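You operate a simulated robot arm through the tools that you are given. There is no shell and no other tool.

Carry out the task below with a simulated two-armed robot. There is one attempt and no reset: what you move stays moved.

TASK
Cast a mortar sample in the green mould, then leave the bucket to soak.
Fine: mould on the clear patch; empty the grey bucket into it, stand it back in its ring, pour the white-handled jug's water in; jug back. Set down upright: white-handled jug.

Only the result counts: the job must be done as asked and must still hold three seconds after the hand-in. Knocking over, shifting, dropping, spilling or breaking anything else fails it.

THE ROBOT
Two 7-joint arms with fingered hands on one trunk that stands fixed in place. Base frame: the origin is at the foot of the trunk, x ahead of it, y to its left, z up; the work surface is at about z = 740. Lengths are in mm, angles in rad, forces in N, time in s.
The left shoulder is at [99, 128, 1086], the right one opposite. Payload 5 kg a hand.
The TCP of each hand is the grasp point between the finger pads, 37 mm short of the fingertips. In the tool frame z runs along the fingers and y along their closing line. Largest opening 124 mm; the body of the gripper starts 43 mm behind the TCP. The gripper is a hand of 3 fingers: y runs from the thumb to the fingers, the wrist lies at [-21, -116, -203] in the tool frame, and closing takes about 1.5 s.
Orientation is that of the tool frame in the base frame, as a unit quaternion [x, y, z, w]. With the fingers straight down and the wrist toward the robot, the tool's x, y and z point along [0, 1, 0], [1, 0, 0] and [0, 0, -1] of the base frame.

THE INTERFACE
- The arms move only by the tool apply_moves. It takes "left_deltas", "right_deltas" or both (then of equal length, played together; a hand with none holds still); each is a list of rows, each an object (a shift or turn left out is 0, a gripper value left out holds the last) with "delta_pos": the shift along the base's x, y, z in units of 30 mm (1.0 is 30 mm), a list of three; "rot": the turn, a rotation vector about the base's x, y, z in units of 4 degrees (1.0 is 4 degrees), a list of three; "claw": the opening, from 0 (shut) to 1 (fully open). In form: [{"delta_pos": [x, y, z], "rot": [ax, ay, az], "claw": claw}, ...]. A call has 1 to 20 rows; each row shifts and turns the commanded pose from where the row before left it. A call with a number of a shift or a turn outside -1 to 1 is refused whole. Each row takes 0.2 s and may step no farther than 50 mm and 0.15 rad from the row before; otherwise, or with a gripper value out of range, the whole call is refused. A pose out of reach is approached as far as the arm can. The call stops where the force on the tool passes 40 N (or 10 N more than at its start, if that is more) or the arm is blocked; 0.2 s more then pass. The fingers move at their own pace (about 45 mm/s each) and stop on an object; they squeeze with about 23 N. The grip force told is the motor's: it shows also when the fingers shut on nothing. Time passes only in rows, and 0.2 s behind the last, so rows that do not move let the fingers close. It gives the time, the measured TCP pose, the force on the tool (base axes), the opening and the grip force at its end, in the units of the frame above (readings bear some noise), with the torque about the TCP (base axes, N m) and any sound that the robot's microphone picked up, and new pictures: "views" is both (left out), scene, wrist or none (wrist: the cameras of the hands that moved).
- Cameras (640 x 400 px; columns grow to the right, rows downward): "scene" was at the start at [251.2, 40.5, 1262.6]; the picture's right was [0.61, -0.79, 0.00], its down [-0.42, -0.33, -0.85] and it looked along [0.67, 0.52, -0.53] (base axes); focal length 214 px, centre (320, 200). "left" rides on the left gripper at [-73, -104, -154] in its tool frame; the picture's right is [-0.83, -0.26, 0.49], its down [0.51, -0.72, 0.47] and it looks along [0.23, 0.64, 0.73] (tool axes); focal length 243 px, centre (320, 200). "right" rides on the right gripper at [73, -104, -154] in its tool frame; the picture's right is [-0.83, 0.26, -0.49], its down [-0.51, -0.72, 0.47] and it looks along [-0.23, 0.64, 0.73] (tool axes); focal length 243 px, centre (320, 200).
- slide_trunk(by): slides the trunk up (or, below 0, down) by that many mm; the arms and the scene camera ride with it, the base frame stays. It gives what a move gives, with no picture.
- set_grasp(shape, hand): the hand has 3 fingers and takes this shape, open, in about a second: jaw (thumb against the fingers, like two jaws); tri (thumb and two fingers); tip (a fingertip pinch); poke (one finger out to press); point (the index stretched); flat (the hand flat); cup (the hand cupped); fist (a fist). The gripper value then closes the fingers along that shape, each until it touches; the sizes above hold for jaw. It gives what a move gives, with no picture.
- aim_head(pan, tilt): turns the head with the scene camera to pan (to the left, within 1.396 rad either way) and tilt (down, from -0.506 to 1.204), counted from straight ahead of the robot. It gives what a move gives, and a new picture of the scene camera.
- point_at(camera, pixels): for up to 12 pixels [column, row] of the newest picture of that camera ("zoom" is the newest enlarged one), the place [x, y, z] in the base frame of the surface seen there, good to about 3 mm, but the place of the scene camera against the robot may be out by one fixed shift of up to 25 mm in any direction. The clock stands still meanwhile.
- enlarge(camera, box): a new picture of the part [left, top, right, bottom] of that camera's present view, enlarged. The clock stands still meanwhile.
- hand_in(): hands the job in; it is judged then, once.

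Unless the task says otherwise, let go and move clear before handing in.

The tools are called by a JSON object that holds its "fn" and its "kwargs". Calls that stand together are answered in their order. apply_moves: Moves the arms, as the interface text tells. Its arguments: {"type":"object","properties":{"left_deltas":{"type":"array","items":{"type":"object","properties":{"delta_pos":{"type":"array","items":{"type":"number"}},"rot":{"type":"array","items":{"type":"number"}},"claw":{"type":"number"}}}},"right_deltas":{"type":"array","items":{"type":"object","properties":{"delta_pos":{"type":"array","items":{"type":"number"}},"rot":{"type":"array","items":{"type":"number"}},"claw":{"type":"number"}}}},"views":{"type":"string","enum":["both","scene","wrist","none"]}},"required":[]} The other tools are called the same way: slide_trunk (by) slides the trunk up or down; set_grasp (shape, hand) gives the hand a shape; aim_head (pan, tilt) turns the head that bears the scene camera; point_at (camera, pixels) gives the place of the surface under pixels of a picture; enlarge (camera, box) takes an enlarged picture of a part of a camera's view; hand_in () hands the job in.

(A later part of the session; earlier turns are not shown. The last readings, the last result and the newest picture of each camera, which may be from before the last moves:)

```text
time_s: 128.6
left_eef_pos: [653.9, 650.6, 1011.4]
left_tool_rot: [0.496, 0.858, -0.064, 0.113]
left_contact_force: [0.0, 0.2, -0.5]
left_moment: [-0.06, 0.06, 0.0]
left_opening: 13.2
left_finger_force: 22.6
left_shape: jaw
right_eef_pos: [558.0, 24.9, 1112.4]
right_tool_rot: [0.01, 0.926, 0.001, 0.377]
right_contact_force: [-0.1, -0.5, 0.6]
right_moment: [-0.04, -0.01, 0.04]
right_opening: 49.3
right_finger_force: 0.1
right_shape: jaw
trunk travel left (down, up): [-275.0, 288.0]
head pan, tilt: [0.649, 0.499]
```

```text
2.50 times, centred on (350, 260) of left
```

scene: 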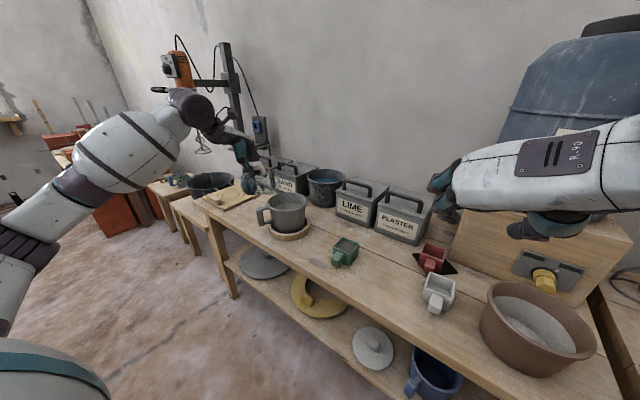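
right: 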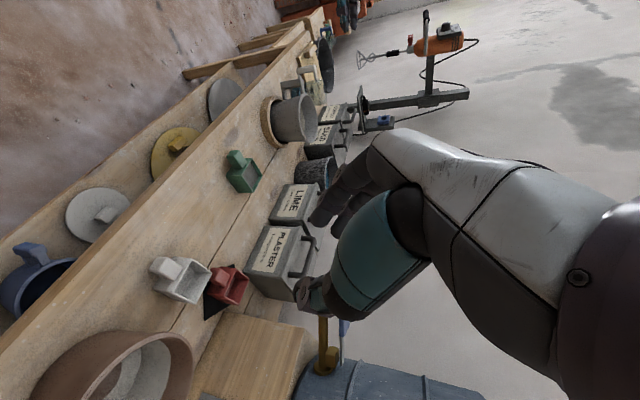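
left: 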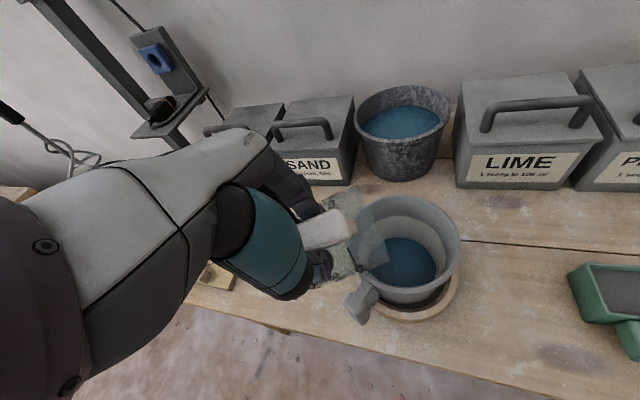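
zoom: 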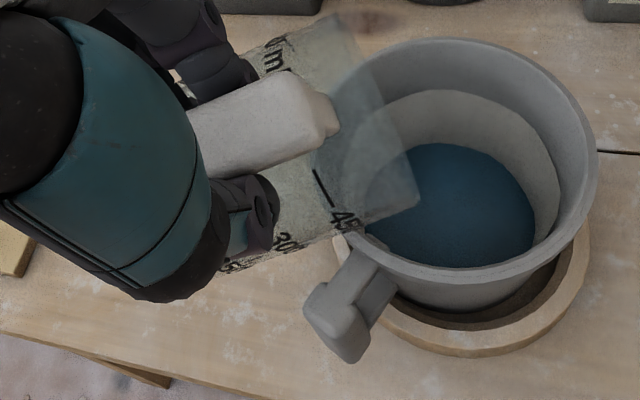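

Water is now in the bucket (left zoom, blue at (450,205)) and the bench stays dry. Continuing another 15° about the lip.

{"fn": "apply_moves", "kwargs": {"left_deltas": [{"delta_pos": [0.054, -0.092, 0.043], "rot": [0.325, 0.188, 0]}, {"delta_pos": [0.054, -0.092, 0.043], "rot": [0.325, 0.188, 0]}, {"delta_pos": [0.054, -0.092, 0.043], "rot": [0.325, 0.188, 0]}, {"delta_pos": [0.054, -0.092, 0.043], "rot": [0.325, 0.188, 0]}, {"delta_pos": [0.054, -0.092, 0.043], "rot": [0.325, 0.188, 0]}, {"delta_pos": [0.054, -0.092, 0.043], "rot": [0.325, 0.188, 0]}, {"delta_pos": [0.054, -0.092, 0.043], "rot": [0.325, 0.188, 0]}, {"delta_pos": [0.054, -0.092, 0.043], "rot": [0.325, 0.188, 0]}, {"delta_pos": [0.054, -0.092, 0.043], "rot": [0.325, 0.188, 0]}, {"delta_pos": [0.054, -0.092, 0.043], "rot": [0.325, 0.188, 0]}], "views": "both"}}

{"fn": "enlarge", "kwargs": {"camera": "scene", "box": [220, 150, 332, 234]}}

{"fn": "enlarge", "kwargs": {"camera": "right", "box": [230, 60, 358, 156]}}

{"fn": "enlarge", "kwargs": {"camera": "left", "box": [270, 180, 430, 340]}}

```text
time_s: 130.8
left_eef_pos: [668.7, 622.1, 1025.0]
left_tool_rot: [0.5, 0.866, 0.0, 0.0]
left_contact_force: [-0.8, 0.1, -1.3]
left_moment: [-0.03, 0.03, -0.02]
left_opening: 13.3
left_finger_force: 23.2
left_shape: jaw
right_eef_pos: [558.8, 22.8, 1111.4]
right_tool_rot: [0.01, 0.926, 0.001, 0.377]
right_contact_force: [0.3, 0.0, -0.1]
right_moment: [0.02, 0.01, 0.0]
right_opening: 49.4
right_finger_force: 0.1
right_shape: jaw
trunk travel left (down, up): [-275.0, 288.0]
head pan, tilt: [0.649, 0.499]
```

scene: 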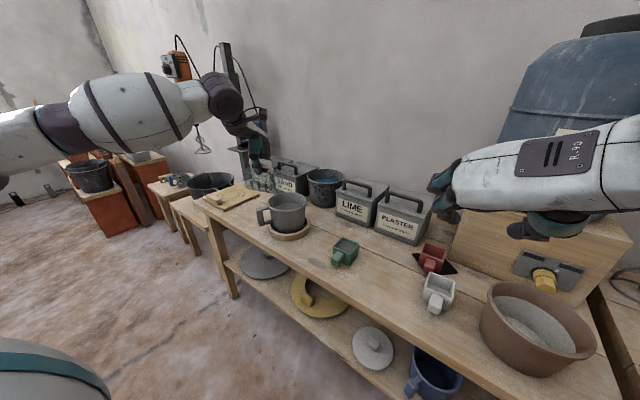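
left: 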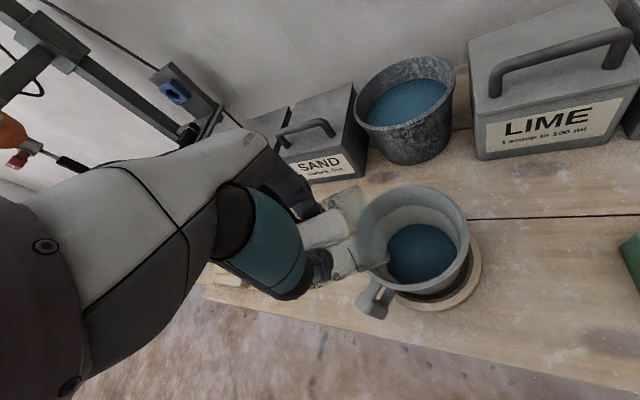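

```text
4.76 times, centred on (276, 192) of scene
```

zoom: 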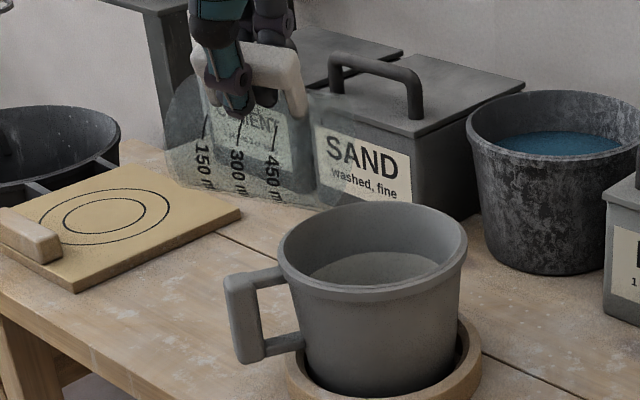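

```text
4.17 times, centred on (294, 108) of right
```

zoom: 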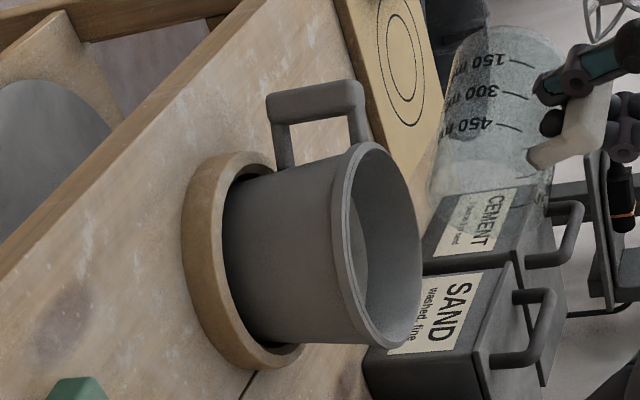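

```text
2.50 times, centred on (350, 260) of left
```

zoom: 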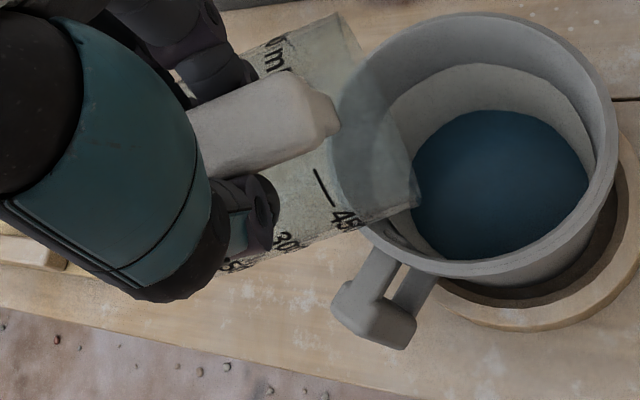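

The jug now looks empty and the bucket holds the water. I'll tilt 15° more over the bucket and hold to drain fully.

{"fn": "apply_moves", "kwargs": {"left_deltas": [{"delta_pos": [0.063, -0.097, 0.015], "rot": [0.325, 0.188, 0]}, {"delta_pos": [0.063, -0.097, 0.015], "rot": [0.325, 0.188, 0]}, {"delta_pos": [0.063, -0.097, 0.015], "rot": [0.325, 0.188, 0]}, {"delta_pos": [0.063, -0.097, 0.015], "rot": [0.325, 0.188, 0]}, {"delta_pos": [0.063, -0.097, 0.015], "rot": [0.325, 0.188, 0]}, {"delta_pos": [0.063, -0.097, 0.015], "rot": [0.325, 0.188, 0]}, {"delta_pos": [0.063, -0.097, 0.015], "rot": [0.325, 0.188, 0]}, {"delta_pos": [0.063, -0.097, 0.015], "rot": [0.325, 0.188, 0]}, {"delta_pos": [0.063, -0.097, 0.015], "rot": [0.325, 0.188, 0]}, {"delta_pos": [0.063, -0.097, 0.015], "rot": [0.325, 0.188, 0]}, {"delta_pos": [0, 0, 0]}, {"delta_pos": [0, 0, 0]}, {"delta_pos": [0, 0, 0]}, {"delta_pos": [0, 0, 0]}], "views": "both"}}

{"fn": "enlarge", "kwargs": {"camera": "scene", "box": [220, 150, 332, 234]}}

{"fn": "enlarge", "kwargs": {"camera": "right", "box": [230, 60, 358, 156]}}

{"fn": "enlarge", "kwargs": {"camera": "left", "box": [270, 180, 430, 340]}}

```text
time_s: 133.8
left_eef_pos: [688.5, 593.3, 1027.8]
left_tool_rot: [0.496, 0.858, 0.065, -0.113]
left_contact_force: [-0.2, 0.3, -1.4]
left_moment: [-0.09, 0.0, -0.02]
left_opening: 12.9
left_finger_force: 23.0
left_shape: jaw
right_eef_pos: [557.4, 24.4, 1111.7]
right_tool_rot: [0.01, 0.926, 0.001, 0.377]
right_contact_force: [0.3, 1.0, 0.8]
right_moment: [0.01, 0.0, 0.01]
right_opening: 49.3
right_finger_force: 0.0
right_shape: jaw
trunk travel left (down, up): [-275.0, 288.0]
head pan, tilt: [0.649, 0.499]
```

scene: 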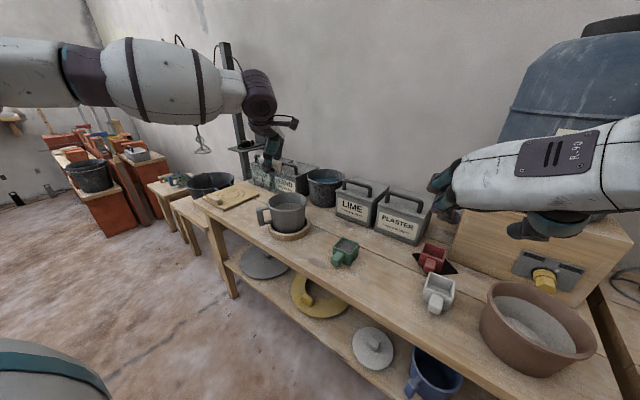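
left: 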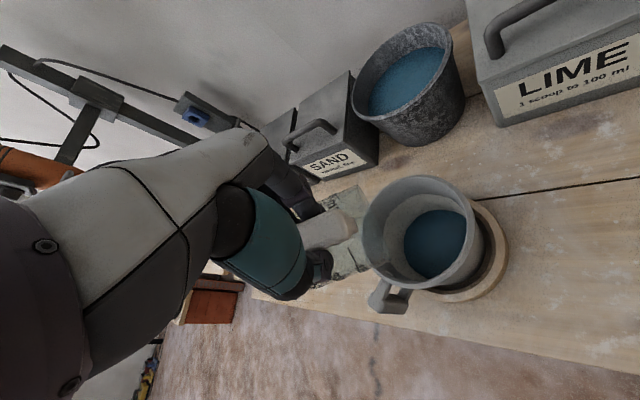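

```text
4.76 times, centred on (276, 192) of scene
```

zoom: 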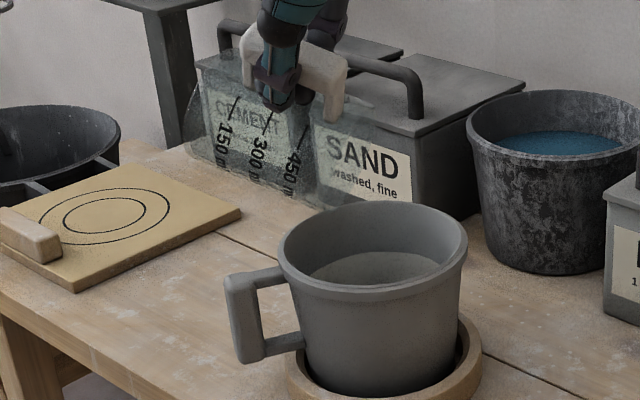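

```text
4.17 times, centred on (294, 108) of right
```

zoom: 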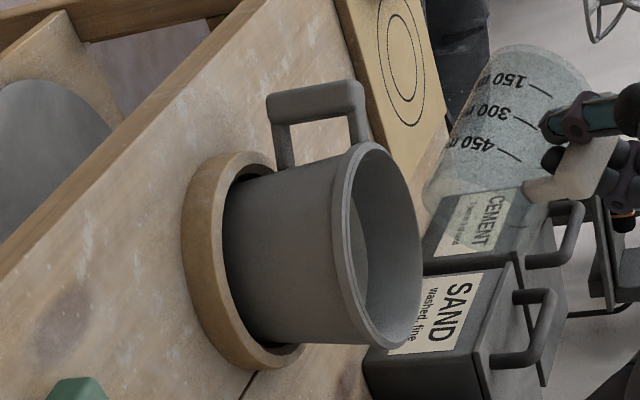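

```text
2.50 times, centred on (350, 260) of left
```

zoom: 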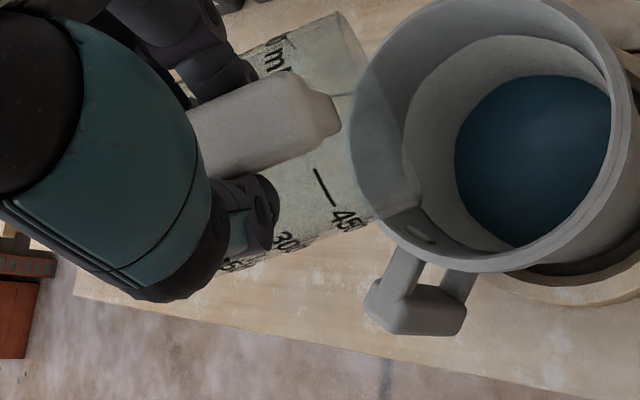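

The jug is empty; all water is in the bucket and the bench is dry. I'll untilt the jug, first about the lip over the bucket, then move away upright.

{"fn": "apply_moves", "kwargs": {"left_deltas": [{"delta_pos": [-0.094, 0.165, 0.03], "rot": [-0.65, -0.375, 0]}, {"delta_pos": [-0.094, 0.165, 0.03], "rot": [-0.65, -0.375, 0]}, {"delta_pos": [-0.094, 0.165, 0.03], "rot": [-0.65, -0.375, 0]}, {"delta_pos": [-0.094, 0.165, 0.03], "rot": [-0.65, -0.375, 0]}, {"delta_pos": [-0.094, 0.165, 0.03], "rot": [-0.65, -0.375, 0]}, {"delta_pos": [-0.094, 0.165, 0], "rot": [-0.65, -0.375, 0]}, {"delta_pos": [-0.094, 0.165, 0], "rot": [-0.65, -0.375, 0]}, {"delta_pos": [-0.094, 0.165, 0], "rot": [-0.65, -0.375, 0]}, {"delta_pos": [-0.094, 0.165, 0], "rot": [-0.65, -0.375, 0]}, {"delta_pos": [-0.094, 0.165, 0], "rot": [-0.65, -0.375, 0]}, {"delta_pos": [-0.094, 0.165, 0], "rot": [-0.65, -0.375, 0]}, {"delta_pos": [-0.094, 0.165, 0], "rot": [-0.65, -0.375, 0]}, {"delta_pos": [-0.094, 0.165, 0], "rot": [-0.65, -0.375, 0]}, {"delta_pos": [-0.094, 0.165, 0], "rot": [-0.65, -0.375, 0]}, {"delta_pos": [-0.094, 0.165, 0], "rot": [-0.65, -0.375, 0]}, {"delta_pos": [-0.094, 0.165, 0], "rot": [-0.65, -0.375, 0]}, {"delta_pos": [-0.094, 0.165, 0], "rot": [-0.65, -0.375, 0]}, {"delta_pos": [-0.094, 0.165, 0], "rot": [-0.65, -0.375, 0]}, {"delta_pos": [-0.094, 0.165, 0], "rot": [-0.65, -0.375, 0]}, {"delta_pos": [-0.094, 0.165, 0], "rot": [-0.65, -0.375, 0]}], "views": "none"}}

{"fn": "apply_moves", "kwargs": {"left_deltas": [{"delta_pos": [0.031, 0.136, 0.0], "rot": [-0.65, -0.375, 0]}, {"delta_pos": [0.031, 0.136, 0.0], "rot": [-0.65, -0.375, 0]}, {"delta_pos": [0.031, 0.136, 0.0], "rot": [-0.65, -0.375, 0]}, {"delta_pos": [0.031, 0.136, 0.0], "rot": [-0.65, -0.375, 0]}, {"delta_pos": [0.031, 0.136, 0.0], "rot": [-0.65, -0.375, 0]}, {"delta_pos": [0.031, 0.136, 0.0], "rot": [-0.65, -0.375, 0]}, {"delta_pos": [0.031, 0.136, 0.0], "rot": [-0.65, -0.375, 0]}, {"delta_pos": [0.031, 0.136, 0.0], "rot": [-0.65, -0.375, 0]}, {"delta_pos": [0.031, 0.136, 0.0], "rot": [-0.65, -0.375, 0]}, {"delta_pos": [0.031, 0.136, 0.0], "rot": [-0.65, -0.375, 0]}, {"delta_pos": [0.031, 0.136, 0.0], "rot": [-0.65, -0.375, 0]}, {"delta_pos": [0.031, 0.136, 0.0], "rot": [-0.65, -0.375, 0]}, {"delta_pos": [0.031, 0.136, 0.0], "rot": [-0.65, -0.375, 0]}, {"delta_pos": [0.031, 0.136, 0.0], "rot": [-0.65, -0.375, 0]}, {"delta_pos": [0.031, 0.136, 0.0], "rot": [-0.65, -0.375, 0]}, {"delta_pos": [0, 0, 0]}], "views": "both"}}

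{"fn": "enlarge", "kwargs": {"camera": "scene", "box": [200, 120, 360, 240]}}

{"fn": "enlarge", "kwargs": {"camera": "right", "box": [250, 20, 410, 140]}}

```text
time_s: 138.0
left_eef_pos: [633.4, 693.8, 1032.7]
left_tool_rot: [0.462, 0.8, -0.191, 0.332]
left_contact_force: [-0.7, 0.9, -0.8]
left_moment: [0.0, 0.05, 0.02]
left_opening: 13.2
left_finger_force: 23.4
left_shape: jaw
right_eef_pos: [558.5, 25.0, 1112.0]
right_tool_rot: [0.01, 0.926, -0.001, 0.376]
right_contact_force: [0.3, 0.3, 0.5]
right_moment: [0.0, -0.01, -0.01]
right_opening: 49.0
right_finger_force: 0.0
right_shape: jaw
trunk travel left (down, up): [-275.0, 288.0]
head pan, tilt: [0.649, 0.499]
```

```text
time_s: 141.4
left_eef_pos: [646.7, 754.7, 1032.8]
left_tool_rot: [0.353, 0.611, -0.354, 0.614]
left_contact_force: [-0.1, 0.3, -1.1]
left_moment: [0.02, 0.07, 0.01]
left_opening: 13.3
left_finger_force: 22.9
left_shape: jaw
right_eef_pos: [556.6, 23.7, 1111.8]
right_tool_rot: [0.01, 0.927, 0.001, 0.376]
right_contact_force: [-0.2, 0.4, 0.3]
right_moment: [0.02, 0.01, -0.01]
right_opening: 49.3
right_finger_force: 0.0
right_shape: jaw
trunk travel left (down, up): [-275.0, 288.0]
head pan, tilt: [0.649, 0.499]
```

scene: 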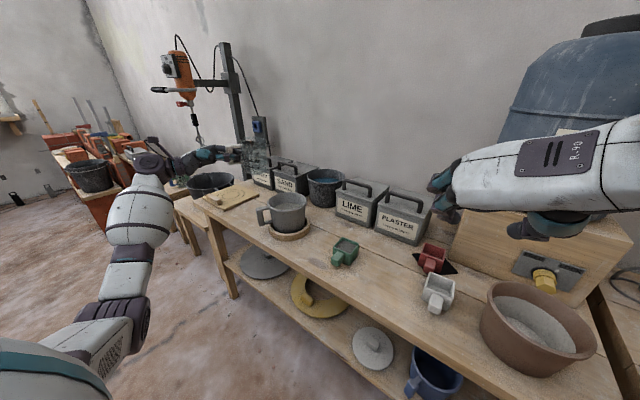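
left: 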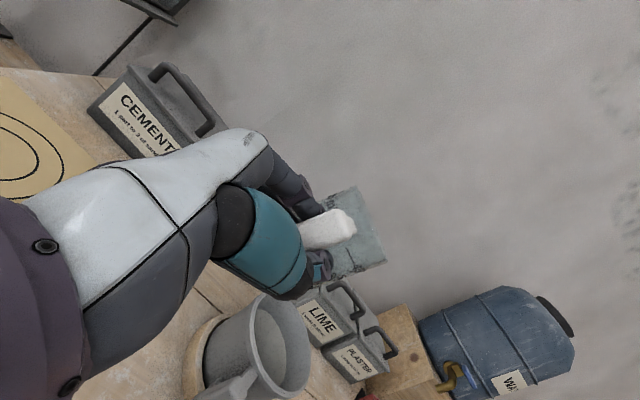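

```text
3.33 times, centred on (280, 180) of scene
```

zoom: 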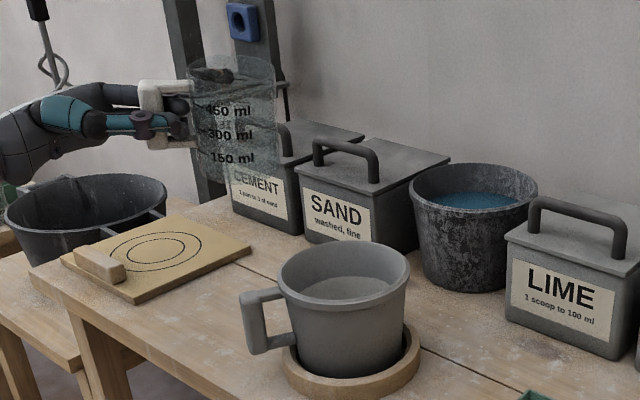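

```text
3.33 times, centred on (330, 80) of right
```

zoom: 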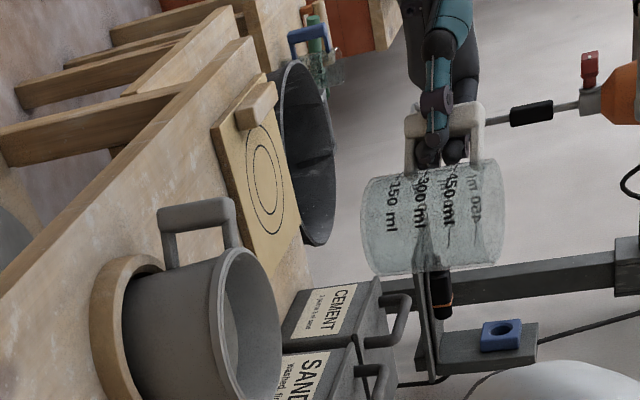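

The empty jug is upright again. I'll yaw the hand back to −25°, roll it slightly to level the jug, and bring it above its original spot (centre ≈(750,792)).

{"fn": "apply_moves", "kwargs": {"left_deltas": [{"delta_pos": [0.031, 0.129, 0], "rot": [0, 0, 0.75]}, {"delta_pos": [0.031, 0.129, 0], "rot": [0, 0, 1]}, {"delta_pos": [0.031, 0.129, 0], "rot": [0, 0, 1]}, {"delta_pos": [0.031, 0.129, 0], "rot": [0, 0, 1]}, {"delta_pos": [0.031, 0.129, 0], "rot": [0, 0, 1]}, {"delta_pos": [0.031, 0.129, 0], "rot": [0, 0, 1]}, {"delta_pos": [0.031, 0.129, 0], "rot": [0, 0, 1]}, {"delta_pos": [0.031, 0.129, 0], "rot": [0, 0, 1]}, {"delta_pos": [0.031, 0.129, 0], "rot": [0, 0, 1]}, {"rot": [-0.68, 0.317, 0]}, {"rot": [-0.68, 0.317, 0]}, {"rot": [-0.68, 0.317, 0]}, {"rot": [0, 0, 0]}], "views": "both"}}

{"fn": "enlarge", "kwargs": {"camera": "right", "box": [290, 10, 410, 100]}}

{"fn": "enlarge", "kwargs": {"camera": "scene", "box": [190, 110, 310, 200]}}

{"fn": "enlarge", "kwargs": {"camera": "left", "box": [280, 160, 420, 300]}}

```text
time_s: 144.2
left_eef_pos: [654.5, 790.2, 1032.6]
left_tool_rot: [0.099, 0.7, -0.207, 0.677]
left_contact_force: [-0.3, -0.9, -1.4]
left_moment: [0.02, 0.06, 0.0]
left_opening: 13.0
left_finger_force: 23.3
left_shape: jaw
right_eef_pos: [558.0, 24.0, 1110.5]
right_tool_rot: [0.011, 0.926, 0.0, 0.377]
right_contact_force: [0.4, 0.1, -0.6]
right_moment: [0.01, 0.01, 0.0]
right_opening: 49.6
right_finger_force: 0.1
right_shape: jaw
trunk travel left (down, up): [-275.0, 288.0]
head pan, tilt: [0.649, 0.499]
```

scene: 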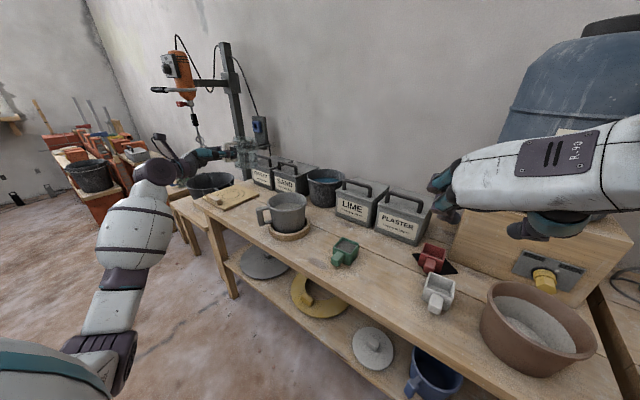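
left: 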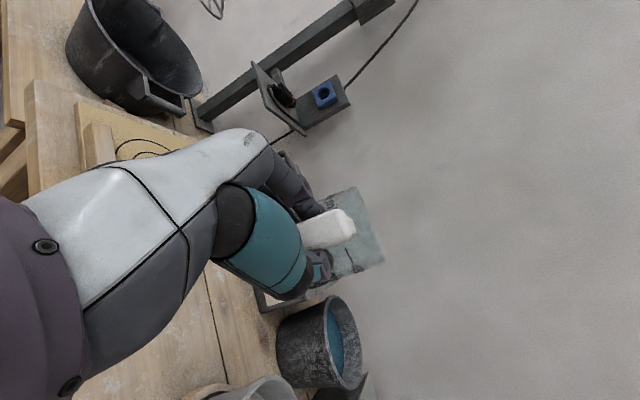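

```text
4.44 times, centred on (350, 55) of right
```

zoom: 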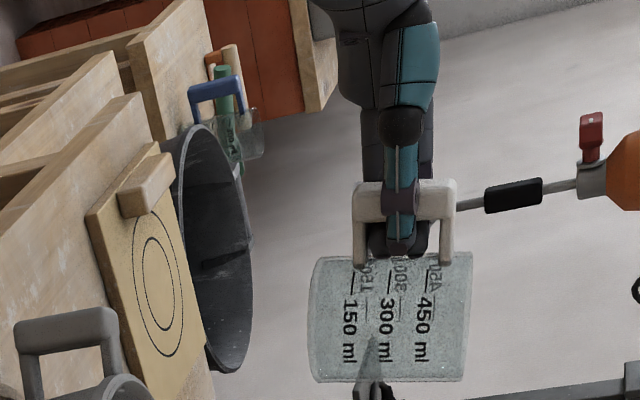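

```text
4.44 times, centred on (250, 155) of scene
```

zoom: 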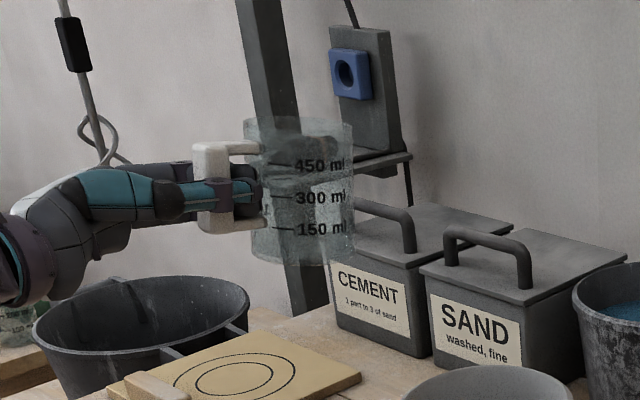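

```text
2.86 times, centred on (350, 230) of left
```

zoom: 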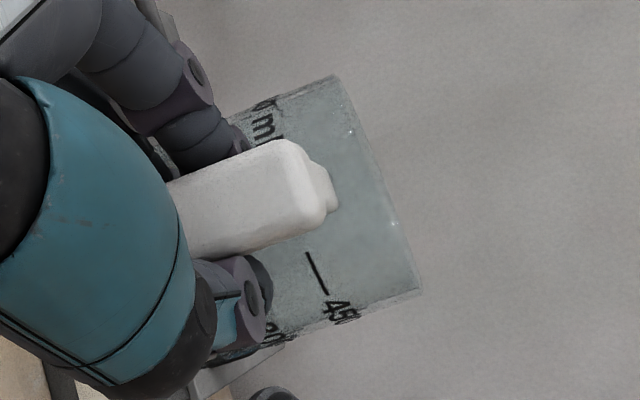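

The jug still leans ≈7° forward-right in both views; I'll correct by another small rotation and look again.

{"fn": "apply_moves", "kwargs": {"left_deltas": [{"rot": [-0.63, -0.17, 0]}, {"rot": [-0.63, -0.17, 0]}, {"rot": [-0.63, -0.17, 0]}, {"rot": [0, 0, 0]}], "views": "both"}}

{"fn": "enlarge", "kwargs": {"camera": "right", "box": [290, 10, 410, 100]}}

{"fn": "enlarge", "kwargs": {"camera": "scene", "box": [190, 110, 310, 200]}}

```text
time_s: 145.2
left_eef_pos: [653.8, 791.2, 1032.2]
left_tool_rot: [0.058, 0.673, -0.25, 0.694]
left_contact_force: [0.3, 0.1, -2.3]
left_moment: [0.02, 0.1, 0.01]
left_opening: 13.1
left_finger_force: 23.3
left_shape: jaw
right_eef_pos: [557.5, 24.4, 1110.8]
right_tool_rot: [0.009, 0.927, 0.0, 0.376]
right_contact_force: [-0.2, -0.8, -0.9]
right_moment: [0.02, 0.03, 0.01]
right_opening: 49.4
right_finger_force: 0.1
right_shape: jaw
trunk travel left (down, up): [-275.0, 288.0]
head pan, tilt: [0.649, 0.499]
```

scene: 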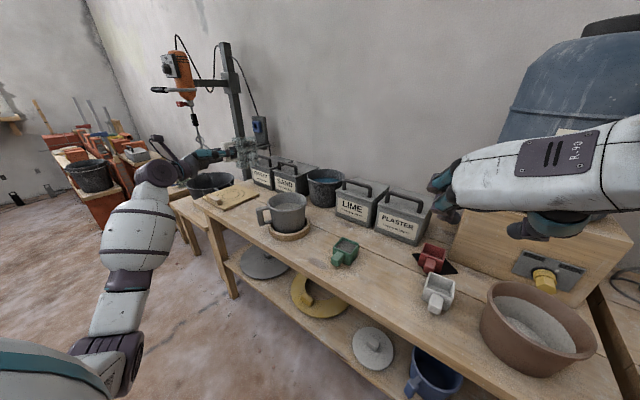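
left: 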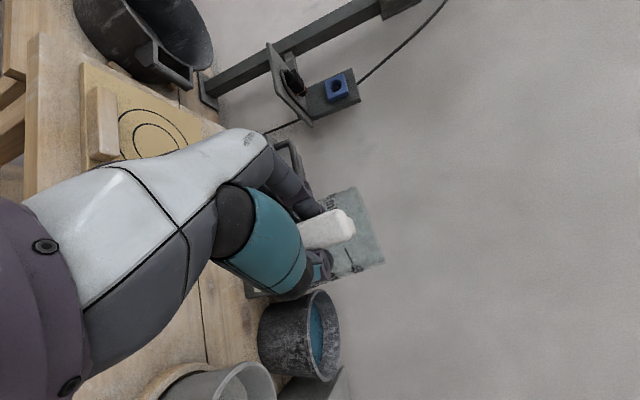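

```text
4.44 times, centred on (350, 55) of right
```

zoom: 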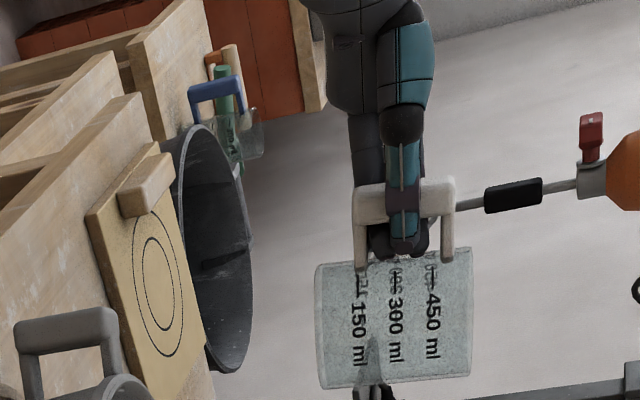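

```text
4.44 times, centred on (250, 155) of scene
```

zoom: 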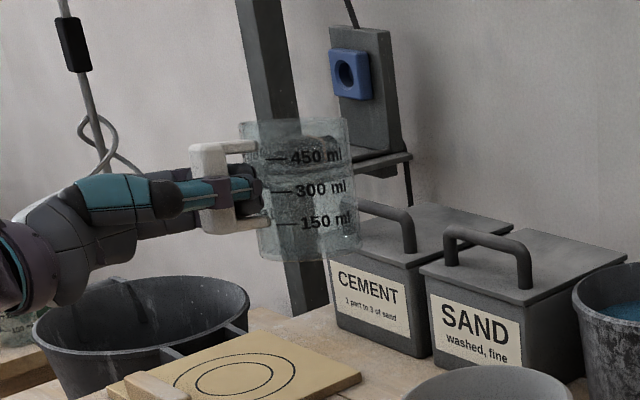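

The jug is now nearly upright (lean ≈3°), centre ≈(747,800). I'll nudge the position to the original spot and lower the trunk 160 mm.

{"fn": "apply_moves", "kwargs": {"left_deltas": [{"delta_pos": [0.04, -0.1, 0]}, {"delta_pos": [0.04, -0.1, 0]}, {"delta_pos": [0, 0, 0]}], "views": "none"}}

{"fn": "slide_trunk", "kwargs": {"by": -100}}

{"fn": "slide_trunk", "kwargs": {"by": -60}}

{"fn": "aim_head", "kwargs": {"pan": 0.7, "tilt": 0.55}}

{"fn": "enlarge", "kwargs": {"camera": "scene", "box": [160, 90, 320, 210]}}

{"fn": "enlarge", "kwargs": {"camera": "right", "box": [270, 0, 430, 120]}}

{"fn": "enlarge", "kwargs": {"camera": "left", "box": [0, 0, 640, 400]}}

```text
time_s: 146.0
left_eef_pos: [656.3, 783.8, 1032.1]
left_tool_rot: [0.057, 0.673, -0.25, 0.694]
left_contact_force: [-0.2, -0.2, -1.4]
left_moment: [0.0, 0.08, -0.04]
left_opening: 13.1
left_finger_force: 22.7
left_shape: jaw
right_eef_pos: [557.7, 25.2, 1111.5]
right_tool_rot: [0.009, 0.927, 0.001, 0.376]
right_contact_force: [-0.2, -0.6, 0.8]
right_moment: [0.01, 0.04, -0.01]
right_opening: 49.3
right_finger_force: 0.1
right_shape: jaw
trunk travel left (down, up): [-275.0, 288.0]
head pan, tilt: [0.649, 0.499]
```

```text
time_s: 147.4
left_eef_pos: [655.9, 783.8, 934.0]
left_tool_rot: [0.056, 0.672, -0.251, 0.695]
left_contact_force: [0.1, -0.5, -1.4]
left_moment: [0.02, 0.09, 0.0]
left_opening: 13.0
left_finger_force: 22.6
left_shape: jaw
right_eef_pos: [557.3, 23.8, 1012.5]
right_tool_rot: [0.009, 0.926, 0.001, 0.376]
right_contact_force: [-0.3, 1.4, 0.0]
right_moment: [-0.01, -0.01, 0.0]
right_opening: 49.2
right_finger_force: 0.0
right_shape: jaw
trunk travel left (down, up): [-175.0, 388.0]
head pan, tilt: [0.649, 0.499]
```

```text
time_s: 148.4
left_eef_pos: [656.3, 782.8, 875.2]
left_tool_rot: [0.059, 0.672, -0.25, 0.695]
left_contact_force: [-0.2, -1.2, -1.3]
left_moment: [0.02, 0.11, 0.03]
left_opening: 12.9
left_finger_force: 23.5
left_shape: jaw
right_eef_pos: [557.8, 24.8, 953.2]
right_tool_rot: [0.01, 0.927, 0.001, 0.376]
right_contact_force: [1.0, 0.4, 0.2]
right_moment: [0.0, 0.01, -0.04]
right_opening: 49.4
right_finger_force: 0.0
right_shape: jaw
trunk travel left (down, up): [-115.0, 448.0]
head pan, tilt: [0.649, 0.499]
```

```text
time_s: 149.0
left_eef_pos: [656.7, 783.9, 872.5]
left_tool_rot: [0.056, 0.672, -0.249, 0.695]
left_contact_force: [0.2, 0.0, -1.1]
left_moment: [-0.01, 0.05, 0.0]
left_opening: 12.9
left_finger_force: 22.9
left_shape: jaw
right_eef_pos: [557.5, 24.1, 951.5]
right_tool_rot: [0.01, 0.926, 0.001, 0.377]
right_contact_force: [-1.2, 0.4, 0.4]
right_moment: [-0.03, 0.04, -0.01]
right_opening: 49.3
right_finger_force: 0.0
right_shape: jaw
trunk travel left (down, up): [-115.0, 448.0]
head pan, tilt: [0.7, 0.55]
```

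scene: 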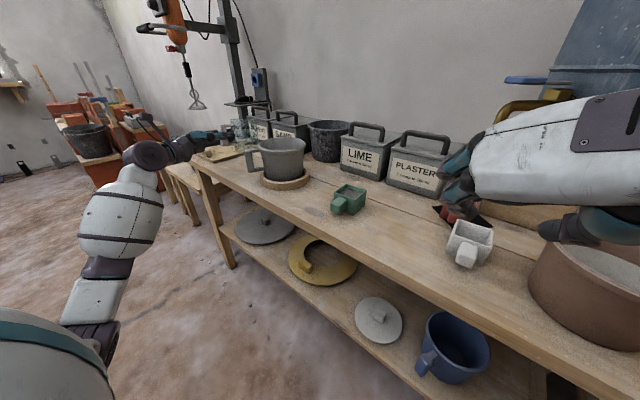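

```text
3.33 times, centred on (240, 150) of scene
```

zoom: 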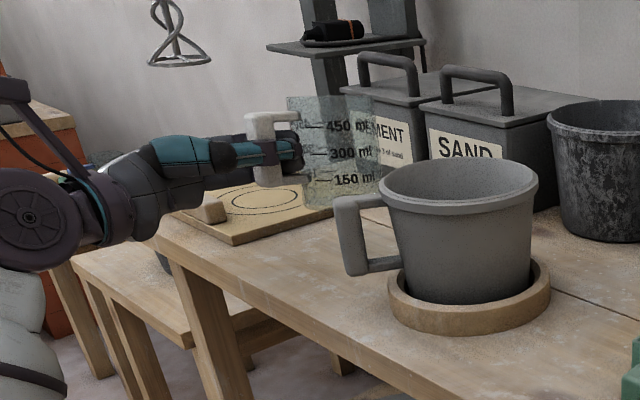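

```text
3.33 times, centred on (350, 60) of right
```

zoom: 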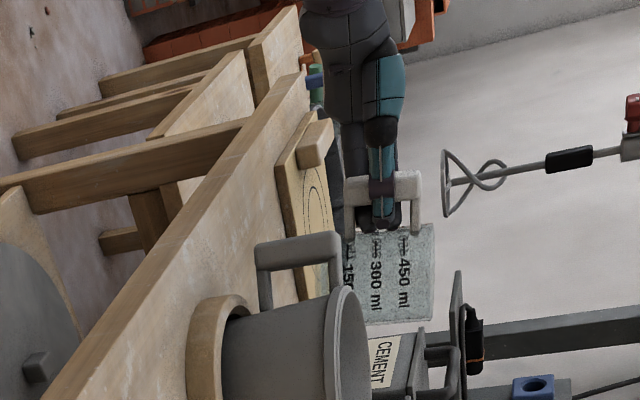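

```text
1.00 times, centred on (320, 200) of left (not enlarged: the box is as wide or as high as the picture)
```

zoom: 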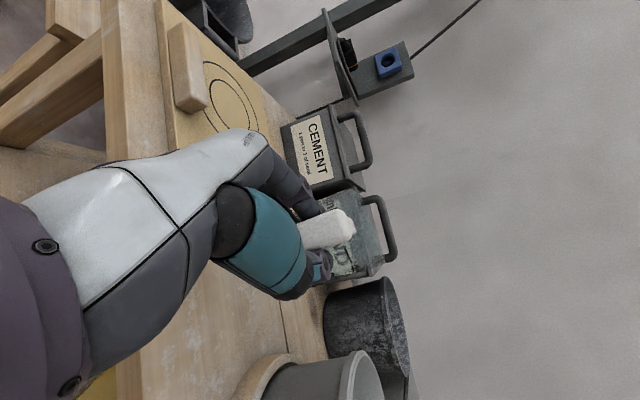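

The jug hovers ≈55 mm above the bench at its spot. I'll check the board's edge and the bin fronts nearby to be sure the landing area is clear.

{"fn": "point_at", "kwargs": {"camera": "left", "pixels": [[262, 118], [275, 108], [255, 85], [205, 125], [290, 200], [300, 185], [300, 310], [250, 310], [285, 290], [330, 265]]}}

{"fn": "point_at", "kwargs": {"camera": "scene", "pixels": [[245, 152], [240, 163], [228, 165], [250, 160], [262, 165], [235, 160]]}}

```text
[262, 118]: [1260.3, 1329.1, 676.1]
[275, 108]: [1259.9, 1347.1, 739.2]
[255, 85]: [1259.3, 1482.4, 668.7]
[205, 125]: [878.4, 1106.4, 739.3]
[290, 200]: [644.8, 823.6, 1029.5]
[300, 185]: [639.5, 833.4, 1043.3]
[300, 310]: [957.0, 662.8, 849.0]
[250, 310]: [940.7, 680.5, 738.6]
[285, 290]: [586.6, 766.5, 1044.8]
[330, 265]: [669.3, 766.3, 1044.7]
```

```text
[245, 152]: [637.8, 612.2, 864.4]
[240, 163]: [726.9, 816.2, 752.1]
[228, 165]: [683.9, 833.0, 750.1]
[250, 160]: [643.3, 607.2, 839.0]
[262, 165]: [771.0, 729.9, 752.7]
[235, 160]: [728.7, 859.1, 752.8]
```

The bench is clear around the landing spot. Lowering the jug 38 mm, then in small steps until contact.

{"fn": "apply_moves", "kwargs": {"left_deltas": [{"delta_pos": [0, 0, -0.3]}, {"delta_pos": [0, 0, -0.3]}, {"delta_pos": [0, 0, -0.3]}, {"delta_pos": [0, 0, -0.3]}, {"delta_pos": [0, 0, 0]}], "views": "both"}}

{"fn": "enlarge", "kwargs": {"camera": "scene", "box": [180, 90, 300, 180]}}

{"fn": "enlarge", "kwargs": {"camera": "right", "box": [270, 0, 430, 120]}}

```text
time_s: 150.2
left_eef_pos: [656.9, 782.7, 836.5]
left_tool_rot: [0.058, 0.673, -0.251, 0.694]
left_contact_force: [0.0, 0.0, -0.5]
left_moment: [-0.05, 0.1, 0.02]
left_opening: 13.0
left_finger_force: 23.0
left_shape: jaw
right_eef_pos: [557.8, 24.3, 951.9]
right_tool_rot: [0.009, 0.926, 0.001, 0.377]
right_contact_force: [0.8, -0.3, 0.2]
right_moment: [0.01, -0.01, -0.01]
right_opening: 49.4
right_finger_force: 0.1
right_shape: jaw
trunk travel left (down, up): [-115.0, 448.0]
head pan, tilt: [0.7, 0.55]
```

scene: 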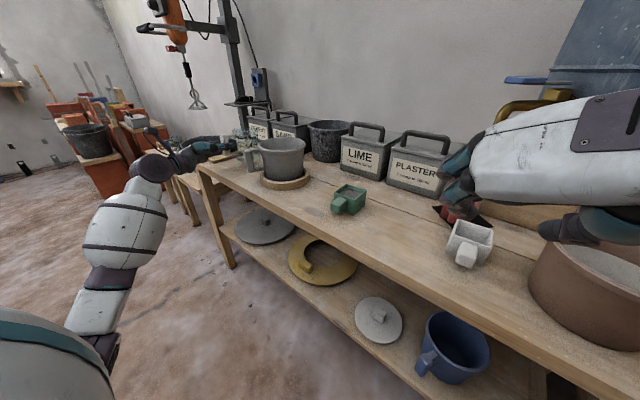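
left: 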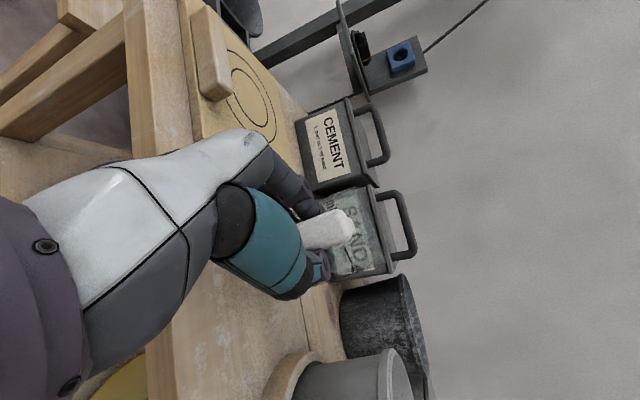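

```text
4.44 times, centred on (240, 135) of scene
```

zoom: 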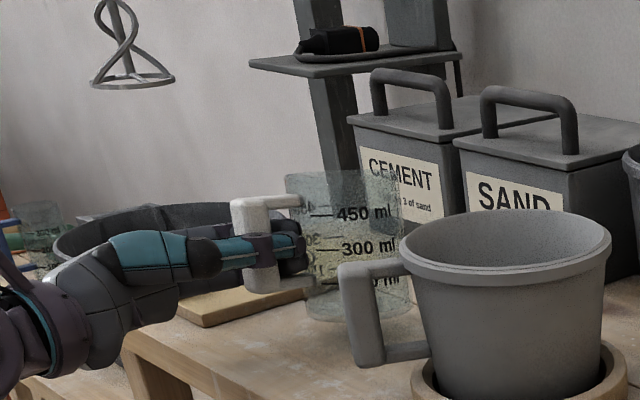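

```text
3.33 times, centred on (350, 60) of right
```

zoom: 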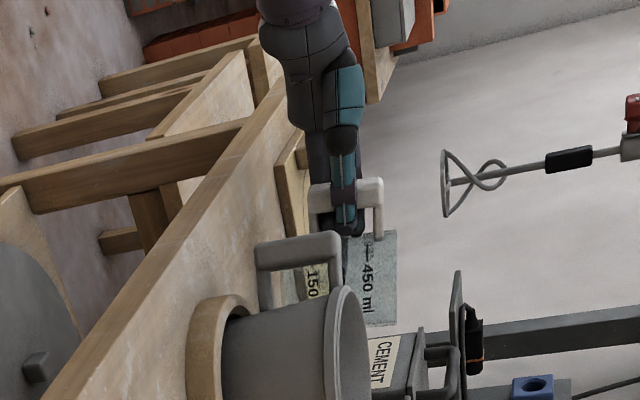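

Jug base is near the bench. Lowering in 3–4 mm steps to detect contact.

{"fn": "apply_moves", "kwargs": {"left_deltas": [{"delta_pos": [0, 0, -0.13]}, {"delta_pos": [0, 0, -0.13]}, {"delta_pos": [0, 0, 0]}], "views": "none"}}

{"fn": "apply_moves", "kwargs": {"left_deltas": [{"delta_pos": [0, 0, -0.13]}, {"delta_pos": [0, 0, -0.13]}, {"delta_pos": [0, 0, 0]}], "views": "none"}}

```text
time_s: 151.0
left_eef_pos: [656.6, 783.4, 829.1]
left_tool_rot: [0.057, 0.672, -0.25, 0.695]
left_contact_force: [0.1, -0.4, -2.2]
left_moment: [-0.02, 0.1, -0.01]
left_opening: 13.1
left_finger_force: 22.8
left_shape: jaw
right_eef_pos: [556.7, 23.1, 951.2]
right_tool_rot: [0.01, 0.926, 0.001, 0.376]
right_contact_force: [-0.7, -0.6, 0.9]
right_moment: [0.0, 0.02, 0.03]
right_opening: 49.3
right_finger_force: 0.1
right_shape: jaw
trunk travel left (down, up): [-115.0, 448.0]
head pan, tilt: [0.7, 0.55]
```

```text
time_s: 151.8
left_eef_pos: [657.7, 784.2, 821.0]
left_tool_rot: [0.057, 0.673, -0.25, 0.694]
left_contact_force: [-1.0, 0.7, -1.5]
left_moment: [0.01, 0.07, -0.02]
left_opening: 13.0
left_finger_force: 23.0
left_shape: jaw
right_eef_pos: [557.2, 23.3, 949.7]
right_tool_rot: [0.01, 0.927, 0.001, 0.376]
right_contact_force: [0.2, 0.0, -0.6]
right_moment: [0.0, 0.01, -0.03]
right_opening: 49.2
right_finger_force: 0.1
right_shape: jaw
trunk travel left (down, up): [-115.0, 448.0]
head pan, tilt: [0.7, 0.55]
```

{"fn": "apply_moves", "kwargs": {"left_deltas": [{"delta_pos": [0, 0, -0.1]}, {"delta_pos": [0, 0, -0.1]}, {"delta_pos": [0, 0, 0]}], "views": "none"}}

{"fn": "apply_moves", "kwargs": {"left_deltas": [{"delta_pos": [0, 0, -0.1]}, {"delta_pos": [0, 0, 0]}], "views": "both"}}

{"fn": "enlarge", "kwargs": {"camera": "scene", "box": [180, 90, 300, 180]}}

{"fn": "enlarge", "kwargs": {"camera": "right", "box": [270, 0, 430, 120]}}

```text
time_s: 152.6
left_eef_pos: [657.0, 782.9, 816.1]
left_tool_rot: [0.057, 0.672, -0.251, 0.694]
left_contact_force: [-0.5, -1.0, 1.3]
left_moment: [0.08, -0.15, -0.04]
left_opening: 12.8
left_finger_force: 22.4
left_shape: jaw
right_eef_pos: [557.4, 23.7, 952.5]
right_tool_rot: [0.009, 0.926, 0.001, 0.377]
right_contact_force: [0.3, -0.3, 0.0]
right_moment: [-0.01, 0.0, -0.01]
right_opening: 49.5
right_finger_force: 0.0
right_shape: jaw
trunk travel left (down, up): [-115.0, 448.0]
head pan, tilt: [0.7, 0.55]
```

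```text
time_s: 153.2
left_eef_pos: [656.0, 784.5, 813.2]
left_tool_rot: [0.058, 0.672, -0.249, 0.695]
left_contact_force: [-1.7, -1.2, 2.5]
left_moment: [0.13, -0.25, 0.01]
left_opening: 12.9
left_finger_force: 23.1
left_shape: jaw
right_eef_pos: [557.8, 24.6, 951.3]
right_tool_rot: [0.01, 0.926, 0.0, 0.376]
right_contact_force: [0.0, -0.2, -0.1]
right_moment: [0.02, -0.04, -0.04]
right_opening: 49.3
right_finger_force: 0.1
right_shape: jaw
trunk travel left (down, up): [-115.0, 448.0]
head pan, tilt: [0.7, 0.55]
```

scene: 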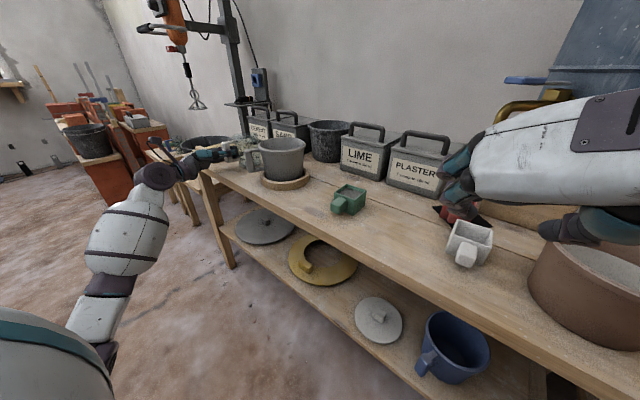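
left: 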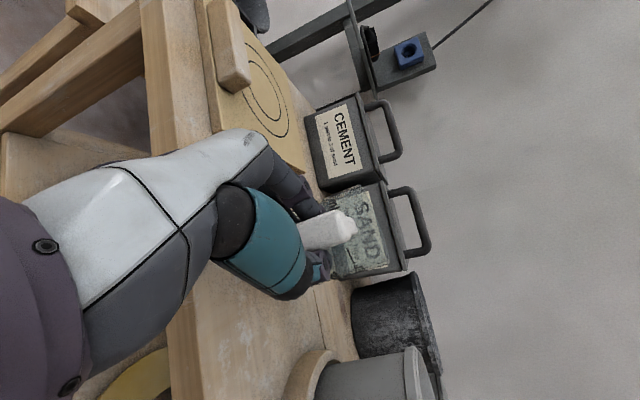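

```text
4.44 times, centred on (240, 135) of scene
```

zoom: 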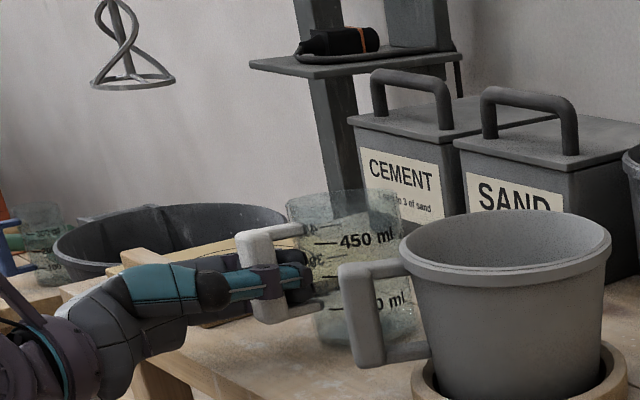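

```text
3.33 times, centred on (350, 60) of right
```

zoom: 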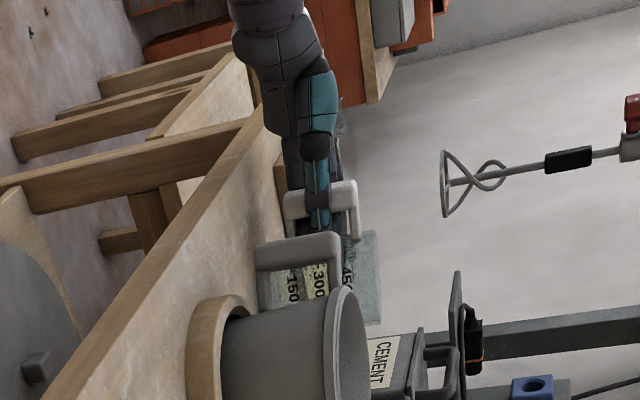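

The jug touches the bench (2.5 N) and looks upright within ~2°. I'll press down a few more millimetres so it settles flat.

{"fn": "apply_moves", "kwargs": {"left_deltas": [{"delta_pos": [0, 0, -0.08]}, {"delta_pos": [0, 0, -0.08]}, {"delta_pos": [0, 0, 0]}], "views": "none"}}

{"fn": "enlarge", "kwargs": {"camera": "scene", "box": [200, 105, 280, 165]}}

{"fn": "enlarge", "kwargs": {"camera": "right", "box": [310, 20, 390, 80]}}

{"fn": "enlarge", "kwargs": {"camera": "left", "box": [280, 160, 420, 300]}}

```text
time_s: 154.0
left_eef_pos: [655.0, 783.4, 808.0]
left_tool_rot: [0.058, 0.672, -0.249, 0.695]
left_contact_force: [-2.5, 0.0, 4.8]
left_moment: [0.21, -0.37, 0.03]
left_opening: 13.2
left_finger_force: 22.8
left_shape: jaw
right_eef_pos: [555.9, 23.4, 953.1]
right_tool_rot: [0.009, 0.926, 0.001, 0.376]
right_contact_force: [0.1, 0.4, 0.5]
right_moment: [-0.03, 0.0, 0.0]
right_opening: 49.2
right_finger_force: 0.0
right_shape: jaw
trunk travel left (down, up): [-115.0, 448.0]
head pan, tilt: [0.7, 0.55]
```

```text
6.67 times, centred on (240, 135) of scene
```

zoom: 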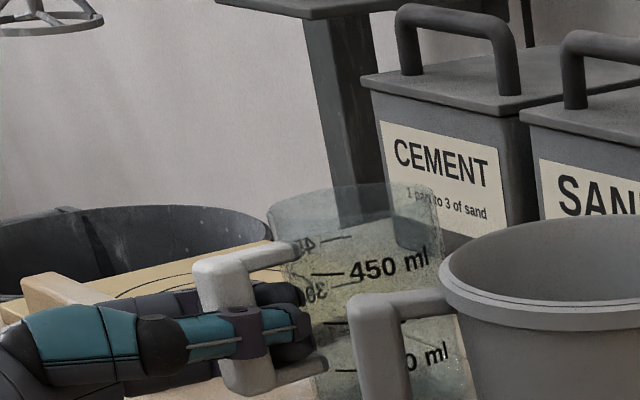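

```text
6.67 times, centred on (350, 50) of right
```

zoom: 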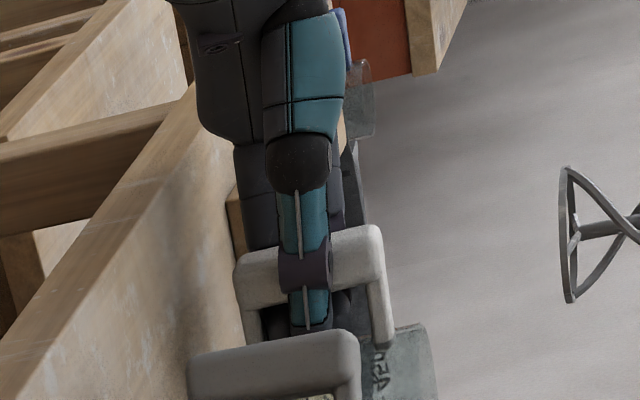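

```text
2.86 times, centred on (350, 230) of left
```

zoom: 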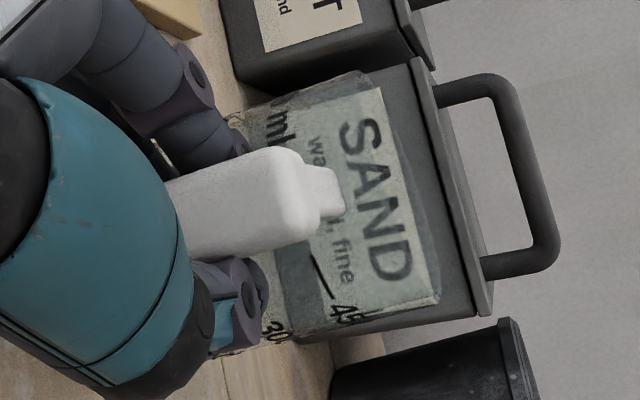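

Pressing made the jug lean back ≈5°, so I'll ease up 5 mm and tip the hand forward 4° to set it flat.

{"fn": "apply_moves", "kwargs": {"left_deltas": [{"delta_pos": [0, 0, 0.17]}, {"rot": [0.21, 0.45, 0]}, {"rot": [0.21, 0.45, 0]}, {"rot": [0, 0, 0]}], "views": "none"}}

{"fn": "enlarge", "kwargs": {"camera": "scene", "box": [200, 105, 280, 165]}}

{"fn": "enlarge", "kwargs": {"camera": "right", "box": [310, 20, 390, 80]}}

```text
time_s: 155.0
left_eef_pos: [655.8, 784.4, 814.3]
left_tool_rot: [0.059, 0.697, -0.243, 0.672]
left_contact_force: [0.1, -0.5, 1.5]
left_moment: [0.08, -0.31, -0.08]
left_opening: 13.1
left_finger_force: 22.9
left_shape: jaw
right_eef_pos: [558.1, 23.9, 951.5]
right_tool_rot: [0.01, 0.926, 0.0, 0.376]
right_contact_force: [0.3, -0.4, 0.7]
right_moment: [0.03, -0.03, -0.01]
right_opening: 49.3
right_finger_force: 0.1
right_shape: jaw
trunk travel left (down, up): [-115.0, 448.0]
head pan, tilt: [0.7, 0.55]
```

```text
6.67 times, centred on (240, 135) of scene
```

zoom: 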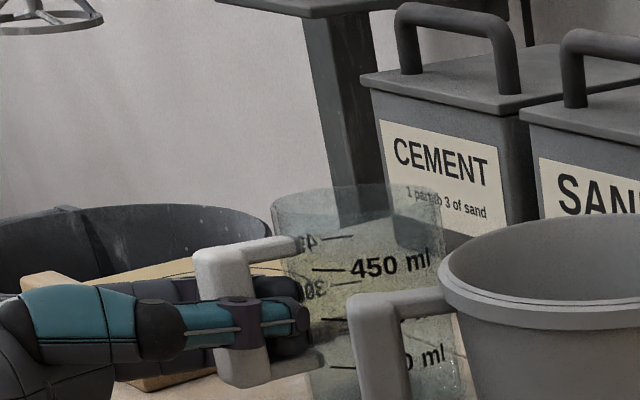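

```text
6.67 times, centred on (350, 50) of right
```

zoom: 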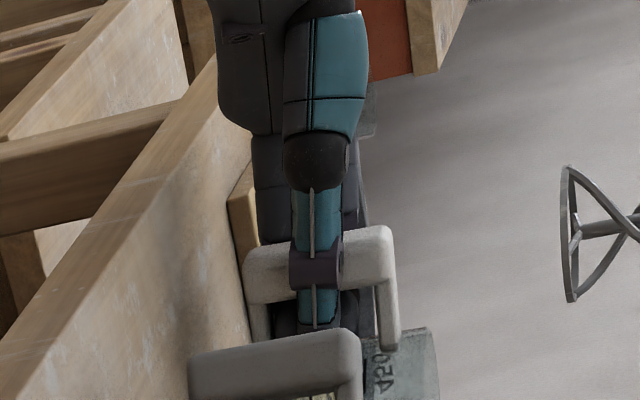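

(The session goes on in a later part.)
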